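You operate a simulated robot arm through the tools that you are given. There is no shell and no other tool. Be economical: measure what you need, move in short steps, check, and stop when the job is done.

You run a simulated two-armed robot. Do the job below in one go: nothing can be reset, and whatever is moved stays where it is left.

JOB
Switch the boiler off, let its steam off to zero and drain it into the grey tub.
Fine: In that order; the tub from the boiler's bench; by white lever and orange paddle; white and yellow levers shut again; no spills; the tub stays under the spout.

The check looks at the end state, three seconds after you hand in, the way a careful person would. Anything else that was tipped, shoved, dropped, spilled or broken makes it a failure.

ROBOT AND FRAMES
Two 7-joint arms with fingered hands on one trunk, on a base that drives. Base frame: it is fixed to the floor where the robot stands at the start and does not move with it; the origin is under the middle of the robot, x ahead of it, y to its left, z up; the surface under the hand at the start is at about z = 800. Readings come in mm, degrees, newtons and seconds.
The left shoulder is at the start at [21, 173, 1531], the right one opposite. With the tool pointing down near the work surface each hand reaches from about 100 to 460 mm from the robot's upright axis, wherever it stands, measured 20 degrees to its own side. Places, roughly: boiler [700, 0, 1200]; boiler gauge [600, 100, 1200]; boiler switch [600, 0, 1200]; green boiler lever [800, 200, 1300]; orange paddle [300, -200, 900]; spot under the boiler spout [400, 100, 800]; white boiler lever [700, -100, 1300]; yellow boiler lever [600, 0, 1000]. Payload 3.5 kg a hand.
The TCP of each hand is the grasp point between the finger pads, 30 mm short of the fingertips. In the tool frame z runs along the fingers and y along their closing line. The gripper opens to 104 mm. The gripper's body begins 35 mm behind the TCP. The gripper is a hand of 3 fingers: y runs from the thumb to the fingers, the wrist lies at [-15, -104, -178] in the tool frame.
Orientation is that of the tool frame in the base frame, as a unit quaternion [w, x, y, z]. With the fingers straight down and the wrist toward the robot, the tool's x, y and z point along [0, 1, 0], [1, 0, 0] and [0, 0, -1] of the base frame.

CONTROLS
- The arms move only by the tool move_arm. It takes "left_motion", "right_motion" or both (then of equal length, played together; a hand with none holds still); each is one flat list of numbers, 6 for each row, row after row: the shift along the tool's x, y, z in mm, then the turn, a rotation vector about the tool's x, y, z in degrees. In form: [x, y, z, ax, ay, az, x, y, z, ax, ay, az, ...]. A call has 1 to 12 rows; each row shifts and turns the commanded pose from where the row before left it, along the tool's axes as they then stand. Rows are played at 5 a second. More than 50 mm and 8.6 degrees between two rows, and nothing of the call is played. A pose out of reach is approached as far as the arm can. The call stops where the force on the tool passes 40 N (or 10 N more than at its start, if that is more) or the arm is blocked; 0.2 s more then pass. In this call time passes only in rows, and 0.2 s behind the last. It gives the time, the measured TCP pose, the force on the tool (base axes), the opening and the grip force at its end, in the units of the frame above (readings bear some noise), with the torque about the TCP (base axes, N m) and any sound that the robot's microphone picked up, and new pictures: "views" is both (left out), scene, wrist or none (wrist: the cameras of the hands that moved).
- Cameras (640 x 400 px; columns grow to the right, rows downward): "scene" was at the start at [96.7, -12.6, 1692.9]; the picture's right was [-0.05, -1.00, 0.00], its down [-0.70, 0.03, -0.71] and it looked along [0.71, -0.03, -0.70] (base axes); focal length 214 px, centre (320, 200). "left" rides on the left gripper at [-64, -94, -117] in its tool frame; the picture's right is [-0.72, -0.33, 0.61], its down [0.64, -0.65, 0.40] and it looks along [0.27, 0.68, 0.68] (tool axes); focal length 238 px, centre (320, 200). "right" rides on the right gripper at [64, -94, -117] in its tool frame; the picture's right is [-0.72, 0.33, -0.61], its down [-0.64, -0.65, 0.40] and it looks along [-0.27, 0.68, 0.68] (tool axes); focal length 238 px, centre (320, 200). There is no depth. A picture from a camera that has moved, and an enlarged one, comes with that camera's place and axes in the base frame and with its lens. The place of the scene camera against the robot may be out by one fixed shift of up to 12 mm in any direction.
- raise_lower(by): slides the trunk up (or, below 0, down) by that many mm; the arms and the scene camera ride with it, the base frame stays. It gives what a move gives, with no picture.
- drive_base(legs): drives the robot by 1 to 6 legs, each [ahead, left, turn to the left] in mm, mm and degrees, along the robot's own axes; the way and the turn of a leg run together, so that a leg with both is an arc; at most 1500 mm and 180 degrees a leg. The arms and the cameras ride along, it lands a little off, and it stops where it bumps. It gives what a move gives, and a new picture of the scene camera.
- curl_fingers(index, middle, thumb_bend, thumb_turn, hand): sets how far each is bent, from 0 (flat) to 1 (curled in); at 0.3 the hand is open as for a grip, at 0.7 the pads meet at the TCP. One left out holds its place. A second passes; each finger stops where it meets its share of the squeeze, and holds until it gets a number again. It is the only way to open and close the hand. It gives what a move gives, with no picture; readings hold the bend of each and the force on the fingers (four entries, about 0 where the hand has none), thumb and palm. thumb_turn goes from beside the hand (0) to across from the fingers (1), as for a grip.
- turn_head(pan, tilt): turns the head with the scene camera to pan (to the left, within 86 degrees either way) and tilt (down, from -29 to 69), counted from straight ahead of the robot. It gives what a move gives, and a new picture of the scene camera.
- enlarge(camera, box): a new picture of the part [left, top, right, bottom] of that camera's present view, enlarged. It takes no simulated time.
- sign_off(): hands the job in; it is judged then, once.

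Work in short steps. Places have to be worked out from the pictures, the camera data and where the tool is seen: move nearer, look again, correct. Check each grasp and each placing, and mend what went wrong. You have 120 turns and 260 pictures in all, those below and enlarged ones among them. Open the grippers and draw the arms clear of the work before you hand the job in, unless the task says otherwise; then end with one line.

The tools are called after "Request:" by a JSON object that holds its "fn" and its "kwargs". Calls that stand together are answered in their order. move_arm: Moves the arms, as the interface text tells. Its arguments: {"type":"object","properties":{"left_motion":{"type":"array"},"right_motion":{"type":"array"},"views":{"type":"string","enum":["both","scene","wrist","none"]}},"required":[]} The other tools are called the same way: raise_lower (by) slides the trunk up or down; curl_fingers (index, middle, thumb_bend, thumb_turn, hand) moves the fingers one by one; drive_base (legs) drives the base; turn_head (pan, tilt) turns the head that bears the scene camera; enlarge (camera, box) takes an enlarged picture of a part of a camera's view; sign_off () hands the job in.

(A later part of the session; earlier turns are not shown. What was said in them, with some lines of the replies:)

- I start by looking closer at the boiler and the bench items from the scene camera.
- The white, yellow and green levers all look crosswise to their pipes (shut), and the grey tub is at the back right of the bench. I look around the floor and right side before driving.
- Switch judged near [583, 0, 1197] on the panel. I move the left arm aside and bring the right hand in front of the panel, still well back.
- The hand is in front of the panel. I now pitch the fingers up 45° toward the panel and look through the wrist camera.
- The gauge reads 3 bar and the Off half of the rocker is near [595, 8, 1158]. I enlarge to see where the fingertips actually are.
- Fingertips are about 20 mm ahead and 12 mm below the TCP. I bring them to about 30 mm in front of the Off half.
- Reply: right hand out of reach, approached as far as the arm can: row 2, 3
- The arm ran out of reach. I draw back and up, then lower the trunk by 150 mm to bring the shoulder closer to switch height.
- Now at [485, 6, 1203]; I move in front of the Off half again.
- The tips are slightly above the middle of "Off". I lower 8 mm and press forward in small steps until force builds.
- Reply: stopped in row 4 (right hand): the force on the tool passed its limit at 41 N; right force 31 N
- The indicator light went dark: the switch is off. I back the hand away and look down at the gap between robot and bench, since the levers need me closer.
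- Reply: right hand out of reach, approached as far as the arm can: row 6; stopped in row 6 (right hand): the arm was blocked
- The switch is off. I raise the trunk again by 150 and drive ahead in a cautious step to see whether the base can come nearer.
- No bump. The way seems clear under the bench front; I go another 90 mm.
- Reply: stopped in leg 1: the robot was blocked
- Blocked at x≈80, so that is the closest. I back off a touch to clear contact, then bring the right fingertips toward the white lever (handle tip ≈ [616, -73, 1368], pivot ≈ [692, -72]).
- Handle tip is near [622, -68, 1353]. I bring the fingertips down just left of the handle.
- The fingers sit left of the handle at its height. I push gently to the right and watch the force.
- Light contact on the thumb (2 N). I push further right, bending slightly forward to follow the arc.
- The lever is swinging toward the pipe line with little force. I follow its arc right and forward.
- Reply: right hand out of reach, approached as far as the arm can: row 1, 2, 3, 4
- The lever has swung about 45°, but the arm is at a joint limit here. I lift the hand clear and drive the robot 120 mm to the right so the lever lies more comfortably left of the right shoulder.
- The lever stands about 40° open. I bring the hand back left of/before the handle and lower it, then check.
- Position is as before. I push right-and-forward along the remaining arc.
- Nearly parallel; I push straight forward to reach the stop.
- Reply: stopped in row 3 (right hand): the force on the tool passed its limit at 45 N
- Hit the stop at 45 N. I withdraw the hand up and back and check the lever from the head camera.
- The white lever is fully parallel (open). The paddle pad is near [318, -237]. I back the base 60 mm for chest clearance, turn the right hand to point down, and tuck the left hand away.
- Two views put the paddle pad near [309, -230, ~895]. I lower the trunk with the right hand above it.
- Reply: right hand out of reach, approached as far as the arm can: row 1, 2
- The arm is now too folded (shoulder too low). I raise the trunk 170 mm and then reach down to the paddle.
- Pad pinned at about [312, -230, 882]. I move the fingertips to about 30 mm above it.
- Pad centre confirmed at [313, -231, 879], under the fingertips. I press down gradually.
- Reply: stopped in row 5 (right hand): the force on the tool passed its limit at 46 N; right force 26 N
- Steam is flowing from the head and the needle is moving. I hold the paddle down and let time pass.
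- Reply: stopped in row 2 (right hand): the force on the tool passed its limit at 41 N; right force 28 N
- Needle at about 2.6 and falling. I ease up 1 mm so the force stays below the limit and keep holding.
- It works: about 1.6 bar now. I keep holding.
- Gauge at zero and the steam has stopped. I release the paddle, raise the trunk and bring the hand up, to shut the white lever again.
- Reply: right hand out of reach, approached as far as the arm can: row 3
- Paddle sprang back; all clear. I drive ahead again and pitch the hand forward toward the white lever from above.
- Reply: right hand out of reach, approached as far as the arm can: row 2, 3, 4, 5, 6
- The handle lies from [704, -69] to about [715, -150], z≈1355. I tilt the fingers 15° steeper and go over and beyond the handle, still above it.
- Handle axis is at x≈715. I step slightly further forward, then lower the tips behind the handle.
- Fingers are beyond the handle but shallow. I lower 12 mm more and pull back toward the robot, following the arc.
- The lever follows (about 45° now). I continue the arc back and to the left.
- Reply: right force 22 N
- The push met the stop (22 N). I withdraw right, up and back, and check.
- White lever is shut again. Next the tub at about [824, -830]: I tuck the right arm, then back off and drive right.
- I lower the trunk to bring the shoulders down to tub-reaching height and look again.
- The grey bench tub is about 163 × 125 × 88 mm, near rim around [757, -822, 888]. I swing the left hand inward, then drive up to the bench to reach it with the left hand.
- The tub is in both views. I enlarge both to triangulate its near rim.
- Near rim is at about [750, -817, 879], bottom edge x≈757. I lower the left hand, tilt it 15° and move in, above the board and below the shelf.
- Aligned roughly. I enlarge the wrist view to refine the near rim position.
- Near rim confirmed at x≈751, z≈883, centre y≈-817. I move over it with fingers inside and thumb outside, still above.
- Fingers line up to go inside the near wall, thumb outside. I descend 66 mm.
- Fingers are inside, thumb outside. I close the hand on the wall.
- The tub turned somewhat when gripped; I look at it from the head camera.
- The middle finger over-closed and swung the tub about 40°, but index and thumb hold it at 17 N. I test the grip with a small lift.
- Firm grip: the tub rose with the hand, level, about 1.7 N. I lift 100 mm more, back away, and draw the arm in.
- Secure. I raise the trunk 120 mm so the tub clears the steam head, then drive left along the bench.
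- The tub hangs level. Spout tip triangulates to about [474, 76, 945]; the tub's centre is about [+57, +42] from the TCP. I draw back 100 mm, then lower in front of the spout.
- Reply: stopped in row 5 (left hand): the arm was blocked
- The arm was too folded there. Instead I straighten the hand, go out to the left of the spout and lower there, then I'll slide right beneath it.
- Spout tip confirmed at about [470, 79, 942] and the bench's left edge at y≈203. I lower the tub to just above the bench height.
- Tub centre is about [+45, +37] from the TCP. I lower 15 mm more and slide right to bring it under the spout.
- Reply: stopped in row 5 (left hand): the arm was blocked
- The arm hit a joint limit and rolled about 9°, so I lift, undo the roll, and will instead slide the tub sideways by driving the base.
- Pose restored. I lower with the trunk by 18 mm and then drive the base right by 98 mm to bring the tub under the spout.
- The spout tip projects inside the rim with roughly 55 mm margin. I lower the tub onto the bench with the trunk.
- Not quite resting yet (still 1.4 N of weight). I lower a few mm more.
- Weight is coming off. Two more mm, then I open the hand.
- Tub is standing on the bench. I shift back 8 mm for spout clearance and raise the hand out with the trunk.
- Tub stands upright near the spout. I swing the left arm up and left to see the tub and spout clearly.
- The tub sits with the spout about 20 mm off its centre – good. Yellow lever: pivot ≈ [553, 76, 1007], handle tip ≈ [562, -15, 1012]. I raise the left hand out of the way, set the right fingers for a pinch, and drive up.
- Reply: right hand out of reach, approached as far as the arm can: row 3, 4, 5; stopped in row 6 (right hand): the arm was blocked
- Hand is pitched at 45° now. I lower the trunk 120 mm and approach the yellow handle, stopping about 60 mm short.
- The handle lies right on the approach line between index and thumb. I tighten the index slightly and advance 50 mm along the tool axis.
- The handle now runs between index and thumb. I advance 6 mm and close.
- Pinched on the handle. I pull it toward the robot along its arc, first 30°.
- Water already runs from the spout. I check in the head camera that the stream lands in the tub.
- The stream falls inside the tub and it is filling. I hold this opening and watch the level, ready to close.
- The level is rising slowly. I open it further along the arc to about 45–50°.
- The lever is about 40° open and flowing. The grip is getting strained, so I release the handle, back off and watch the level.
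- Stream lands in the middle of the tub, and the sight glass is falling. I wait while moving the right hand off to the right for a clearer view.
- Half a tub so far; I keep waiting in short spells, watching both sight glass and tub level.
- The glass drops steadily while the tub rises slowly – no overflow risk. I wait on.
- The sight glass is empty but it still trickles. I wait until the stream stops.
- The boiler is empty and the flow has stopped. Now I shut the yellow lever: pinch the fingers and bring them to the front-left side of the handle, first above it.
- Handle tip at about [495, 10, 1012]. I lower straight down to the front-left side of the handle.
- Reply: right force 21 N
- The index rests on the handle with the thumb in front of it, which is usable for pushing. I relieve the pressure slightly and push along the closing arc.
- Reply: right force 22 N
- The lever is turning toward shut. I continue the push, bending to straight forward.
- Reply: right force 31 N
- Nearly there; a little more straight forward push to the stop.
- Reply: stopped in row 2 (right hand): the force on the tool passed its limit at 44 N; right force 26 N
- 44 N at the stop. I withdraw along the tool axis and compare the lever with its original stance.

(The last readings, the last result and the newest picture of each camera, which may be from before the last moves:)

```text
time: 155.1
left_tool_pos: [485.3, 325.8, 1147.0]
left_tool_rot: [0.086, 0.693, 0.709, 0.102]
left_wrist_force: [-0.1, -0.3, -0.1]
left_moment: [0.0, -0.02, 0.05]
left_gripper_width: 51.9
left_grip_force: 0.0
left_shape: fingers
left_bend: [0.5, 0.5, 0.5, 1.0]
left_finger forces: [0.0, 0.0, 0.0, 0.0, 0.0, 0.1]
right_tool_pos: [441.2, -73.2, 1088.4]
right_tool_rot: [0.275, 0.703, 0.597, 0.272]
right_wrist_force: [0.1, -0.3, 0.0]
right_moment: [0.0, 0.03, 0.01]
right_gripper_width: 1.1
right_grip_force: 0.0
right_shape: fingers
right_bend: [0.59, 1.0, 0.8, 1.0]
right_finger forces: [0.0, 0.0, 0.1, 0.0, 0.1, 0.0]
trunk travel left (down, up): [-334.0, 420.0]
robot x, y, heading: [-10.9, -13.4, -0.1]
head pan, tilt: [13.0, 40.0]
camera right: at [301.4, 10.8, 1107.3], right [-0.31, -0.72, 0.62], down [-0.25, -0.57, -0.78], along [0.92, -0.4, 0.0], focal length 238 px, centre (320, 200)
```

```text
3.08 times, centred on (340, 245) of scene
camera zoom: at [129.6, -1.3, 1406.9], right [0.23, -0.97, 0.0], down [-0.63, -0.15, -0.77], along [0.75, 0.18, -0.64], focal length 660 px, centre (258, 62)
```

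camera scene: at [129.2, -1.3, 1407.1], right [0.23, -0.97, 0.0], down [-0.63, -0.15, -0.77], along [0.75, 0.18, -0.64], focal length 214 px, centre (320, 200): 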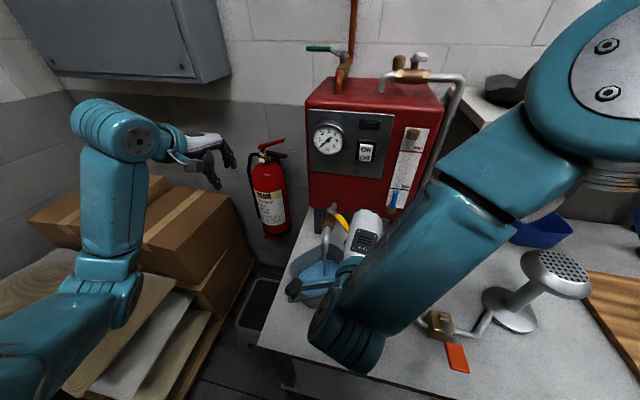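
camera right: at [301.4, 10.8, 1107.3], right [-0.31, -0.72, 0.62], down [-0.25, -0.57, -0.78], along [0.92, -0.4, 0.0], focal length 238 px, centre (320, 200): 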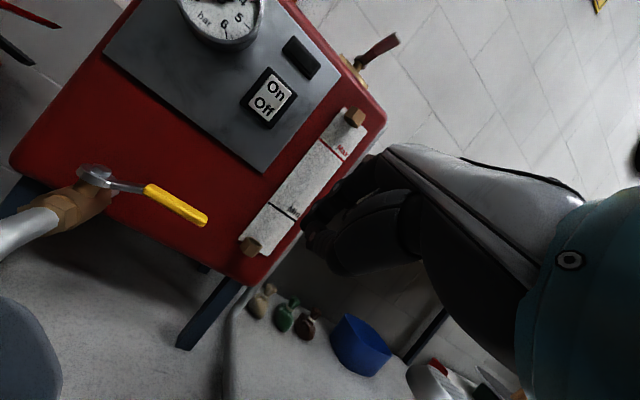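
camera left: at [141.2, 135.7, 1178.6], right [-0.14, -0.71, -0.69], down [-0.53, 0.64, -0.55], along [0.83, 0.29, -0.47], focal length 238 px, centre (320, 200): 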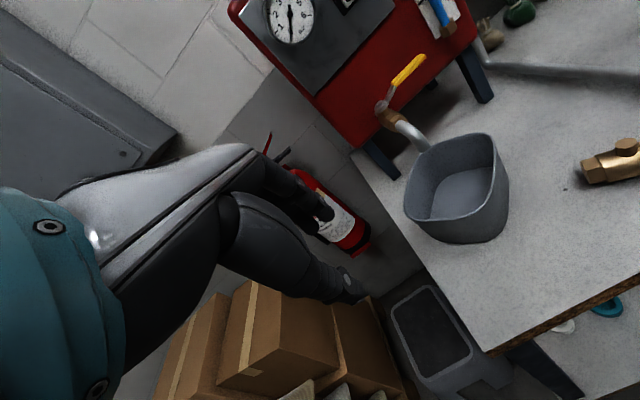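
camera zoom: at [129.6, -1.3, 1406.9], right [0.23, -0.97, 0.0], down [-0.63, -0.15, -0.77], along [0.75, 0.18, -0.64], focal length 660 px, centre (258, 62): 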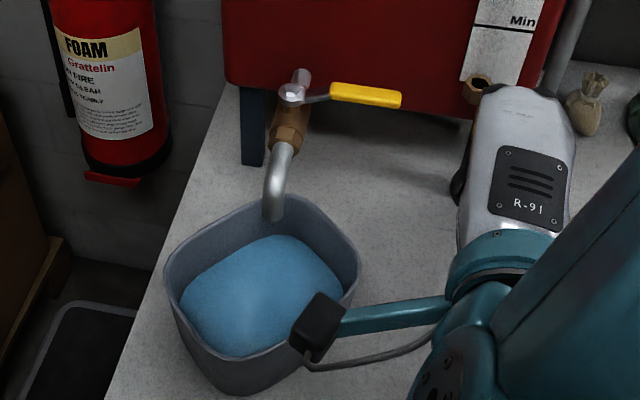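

The yellow handle matches its original shut stance, the flow is nil, and the tub is intact. I back off, open both hands and take a last look.

Request:
{"fn": "drive_base", "kwargs": {"legs": [[-260, 0, 0]]}}

Request:
{"fn": "curl_fingers", "kwargs": {"hand": "right", "index": 0.3, "middle": 0.3, "thumb_bend": 0.3}}

Request:
{"fn": "curl_fingers", "kwargs": {"hand": "left", "index": 0.3, "middle": 0.3, "thumb_bend": 0.3}}

Request:
{"fn": "raise_lower", "kwargs": {"by": 250}}

Request:
{"fn": "turn_head", "kwargs": {"pan": -5, "tilt": 42}}

Request:
{"fn": "enlarge", "kwargs": {"camera": "scene", "box": [210, 100, 410, 260]}}

```text
time: 156.9
left_tool_pos: [225.9, 324.4, 1145.5]
left_tool_rot: [0.088, 0.693, 0.708, 0.103]
left_wrist_force: [-0.2, 0.0, -0.4]
left_moment: [0.0, -0.02, -0.01]
left_gripper_width: 51.9
left_grip_force: 0.1
left_shape: fingers
left_bend: [0.5, 0.5, 0.5, 1.0]
left_finger forces: [0.0, 0.0, 0.0, 0.0, 0.0, 0.0]
right_tool_pos: [180.9, -73.4, 1087.2]
right_tool_rot: [0.277, 0.702, 0.597, 0.272]
right_wrist_force: [-0.5, 0.8, -0.4]
right_moment: [0.01, -0.01, -0.01]
right_gripper_width: 1.0
right_grip_force: 0.2
right_shape: fingers
right_bend: [0.59, 1.0, 0.8, 1.0]
right_finger forces: [0.0, 0.0, 0.1, 0.1, 0.1, 0.1]
trunk travel left (down, up): [-334.0, 420.0]
robot x, y, heading: [-272.4, -9.6, 0.1]
head pan, tilt: [13.0, 40.0]
camera scene: at [-129.9, -1.7, 1407.1], right [0.23, -0.97, 0.0], down [-0.63, -0.15, -0.77], along [0.75, 0.17, -0.64], focal length 214 px, centre (320, 200)
```

scene: 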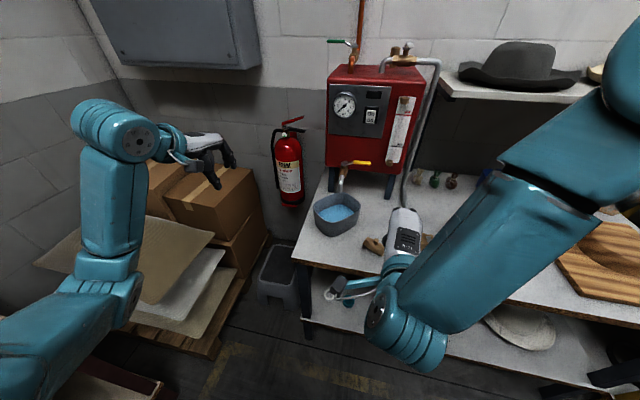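

```text
time: 157.9
left_tool_pos: [225.6, 324.0, 1145.2]
left_tool_rot: [0.087, 0.693, 0.708, 0.101]
left_wrist_force: [0.5, -0.4, 0.4]
left_moment: [-0.04, -0.01, -0.02]
left_gripper_width: 51.8
left_grip_force: 0.0
left_shape: fingers
left_bend: [0.5, 0.5, 0.5, 1.0]
left_finger forces: [0.1, 0.0, 0.1, 0.1, 0.0, 0.0]
right_tool_pos: [180.9, -72.5, 1088.0]
right_tool_rot: [0.276, 0.702, 0.597, 0.271]
right_wrist_force: [0.5, 0.6, -0.8]
right_moment: [0.03, 0.01, 0.01]
right_gripper_width: 102.8
right_grip_force: 0.0
right_shape: fingers
right_bend: [0.3, 0.3, 0.3, 0.98]
right_finger forces: [0.0, 0.0, 0.1, 0.0, 0.0, 0.0]
trunk travel left (down, up): [-334.0, 420.0]
robot x, y, heading: [-270.3, -13.8, 0.3]
head pan, tilt: [13.0, 40.0]
```

```text
time: 158.9
left_tool_pos: [226.0, 323.5, 1145.9]
left_tool_rot: [0.087, 0.693, 0.708, 0.102]
left_wrist_force: [-0.2, -0.1, 1.1]
left_moment: [-0.02, -0.03, 0.01]
left_gripper_width: 102.7
left_grip_force: 0.0
left_shape: fingers
left_bend: [0.3, 0.3, 0.3, 0.98]
left_finger forces: [0.0, 0.0, 0.0, 0.0, 0.1, 0.0]
right_tool_pos: [182.2, -73.6, 1087.8]
right_tool_rot: [0.277, 0.702, 0.597, 0.271]
right_wrist_force: [-1.2, 0.3, -0.2]
right_moment: [0.01, -0.02, -0.03]
right_gripper_width: 102.9
right_grip_force: 0.1
right_shape: fingers
right_bend: [0.3, 0.3, 0.3, 0.98]
right_finger forces: [0.0, 0.0, 0.0, 0.1, 0.0, 0.1]
trunk travel left (down, up): [-334.0, 420.0]
robot x, y, heading: [-275.7, -11.9, 0.3]
head pan, tilt: [13.0, 40.0]
```

```text
time: 161.5
left_tool_pos: [225.5, 324.7, 1394.0]
left_tool_rot: [0.087, 0.693, 0.708, 0.103]
left_wrist_force: [0.3, 0.4, 0.6]
left_moment: [0.01, -0.01, 0.02]
left_gripper_width: 102.6
left_grip_force: 0.0
left_shape: fingers
left_bend: [0.3, 0.3, 0.3, 0.98]
left_finger forces: [0.0, 0.0, 0.0, 0.0, 0.0, 0.1]
right_tool_pos: [182.9, -73.9, 1337.8]
right_tool_rot: [0.277, 0.702, 0.597, 0.271]
right_wrist_force: [-0.4, 0.3, -0.8]
right_moment: [-0.02, 0.02, 0.0]
right_gripper_width: 102.8
right_grip_force: 0.1
right_shape: fingers
right_bend: [0.3, 0.3, 0.3, 0.98]
right_finger forces: [0.1, 0.0, 0.0, 0.1, 0.0, 0.0]
trunk travel left (down, up): [-584.0, 170.0]
robot x, y, heading: [-272.3, -15.7, 0.4]
head pan, tilt: [13.0, 40.0]
```

```text
time: 162.3
left_tool_pos: [225.6, 323.8, 1395.6]
left_tool_rot: [0.087, 0.693, 0.709, 0.102]
left_wrist_force: [0.3, 0.4, 0.5]
left_moment: [-0.02, 0.01, 0.01]
left_gripper_width: 102.6
left_grip_force: 0.0
left_shape: fingers
left_bend: [0.3, 0.3, 0.3, 0.98]
left_finger forces: [0.1, 0.0, 0.0, 0.1, 0.0, 0.0]
right_tool_pos: [181.9, -74.4, 1338.5]
right_tool_rot: [0.277, 0.702, 0.597, 0.271]
right_wrist_force: [0.1, 0.6, 0.9]
right_moment: [0.02, 0.01, 0.05]
right_gripper_width: 102.7
right_grip_force: 0.0
right_shape: fingers
right_bend: [0.3, 0.3, 0.3, 0.98]
right_finger forces: [0.1, 0.1, 0.0, 0.0, 0.1, 0.1]
trunk travel left (down, up): [-584.0, 170.0]
robot x, y, heading: [-271.6, -13.3, 0.3]
head pan, tilt: [-5.0, 42.0]
camera scene: at [-172.5, -28.1, 1655.6], right [-0.08, -1.0, 0.0], down [-0.67, 0.06, -0.74], along [0.74, -0.06, -0.67], focal length 214 px, centre (320, 200)
```

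scene: 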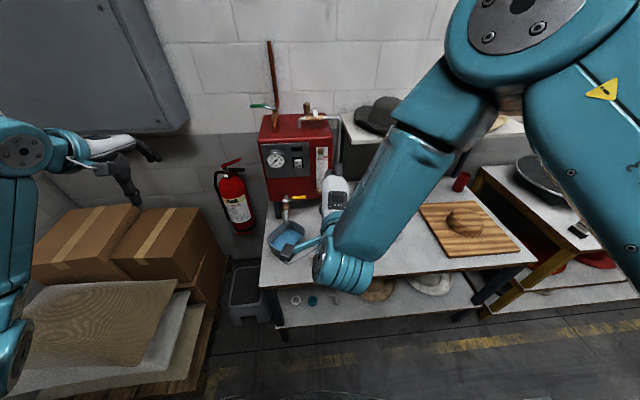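

```text
2.50 times, centred on (310, 180) of scene
camera zoom: at [-172.5, -28.1, 1655.6], right [-0.08, -1.0, 0.0], down [-0.67, 0.06, -0.74], along [0.74, -0.06, -0.67], focal length 536 px, centre (345, 250)
```

zoom: 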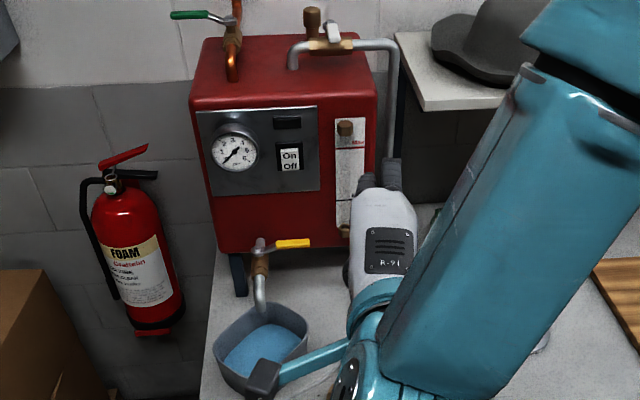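

I take a close look at the white and yellow levers once more before handing in.

Request:
{"fn": "enlarge", "kwargs": {"camera": "scene", "box": [280, 90, 360, 140]}}

Request:
{"fn": "enlarge", "kwargs": {"camera": "scene", "box": [260, 180, 340, 230]}}

```text
8.00 times, centred on (320, 115) of scene
camera zoom: at [-172.5, -28.1, 1655.6], right [-0.08, -1.0, 0.0], down [-0.67, 0.06, -0.74], along [0.74, -0.06, -0.67], focal length 1716 px, centre (320, 880)
```

zoom: 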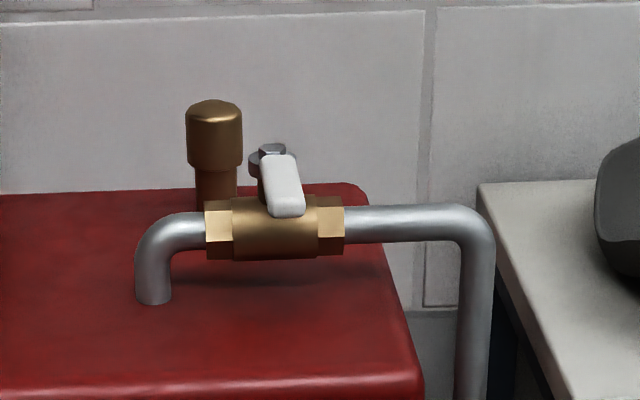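

```text
8.00 times, centred on (300, 205) of scene
camera zoom: at [-172.5, -28.1, 1655.6], right [-0.08, -1.0, 0.0], down [-0.67, 0.06, -0.74], along [0.74, -0.06, -0.67], focal length 1716 px, centre (480, 160)
```

zoom: 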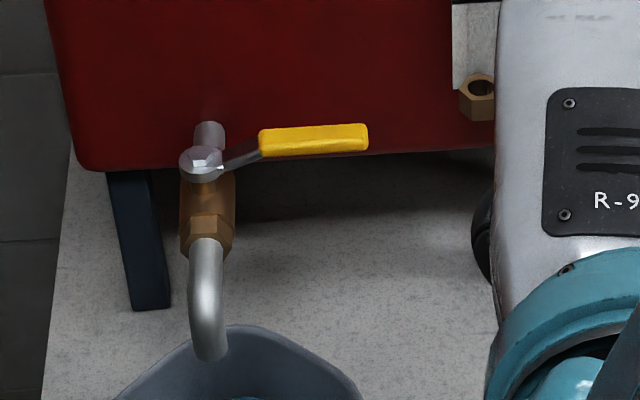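

Both levers are shut: the white one is crosswise to its pipe as at the start, and so is the yellow one. The switch is off, the gauge reads zero and the tub is under the spout. I hand in.

Request:
{"fn": "sign_off", "kwargs": {}}

```text
The job is handed in.
```

The boiler is off, its pressure is down to zero, and its water is drained into the grey bench tub under the spout. The white and yellow levers are shut again, and I saw no spills.
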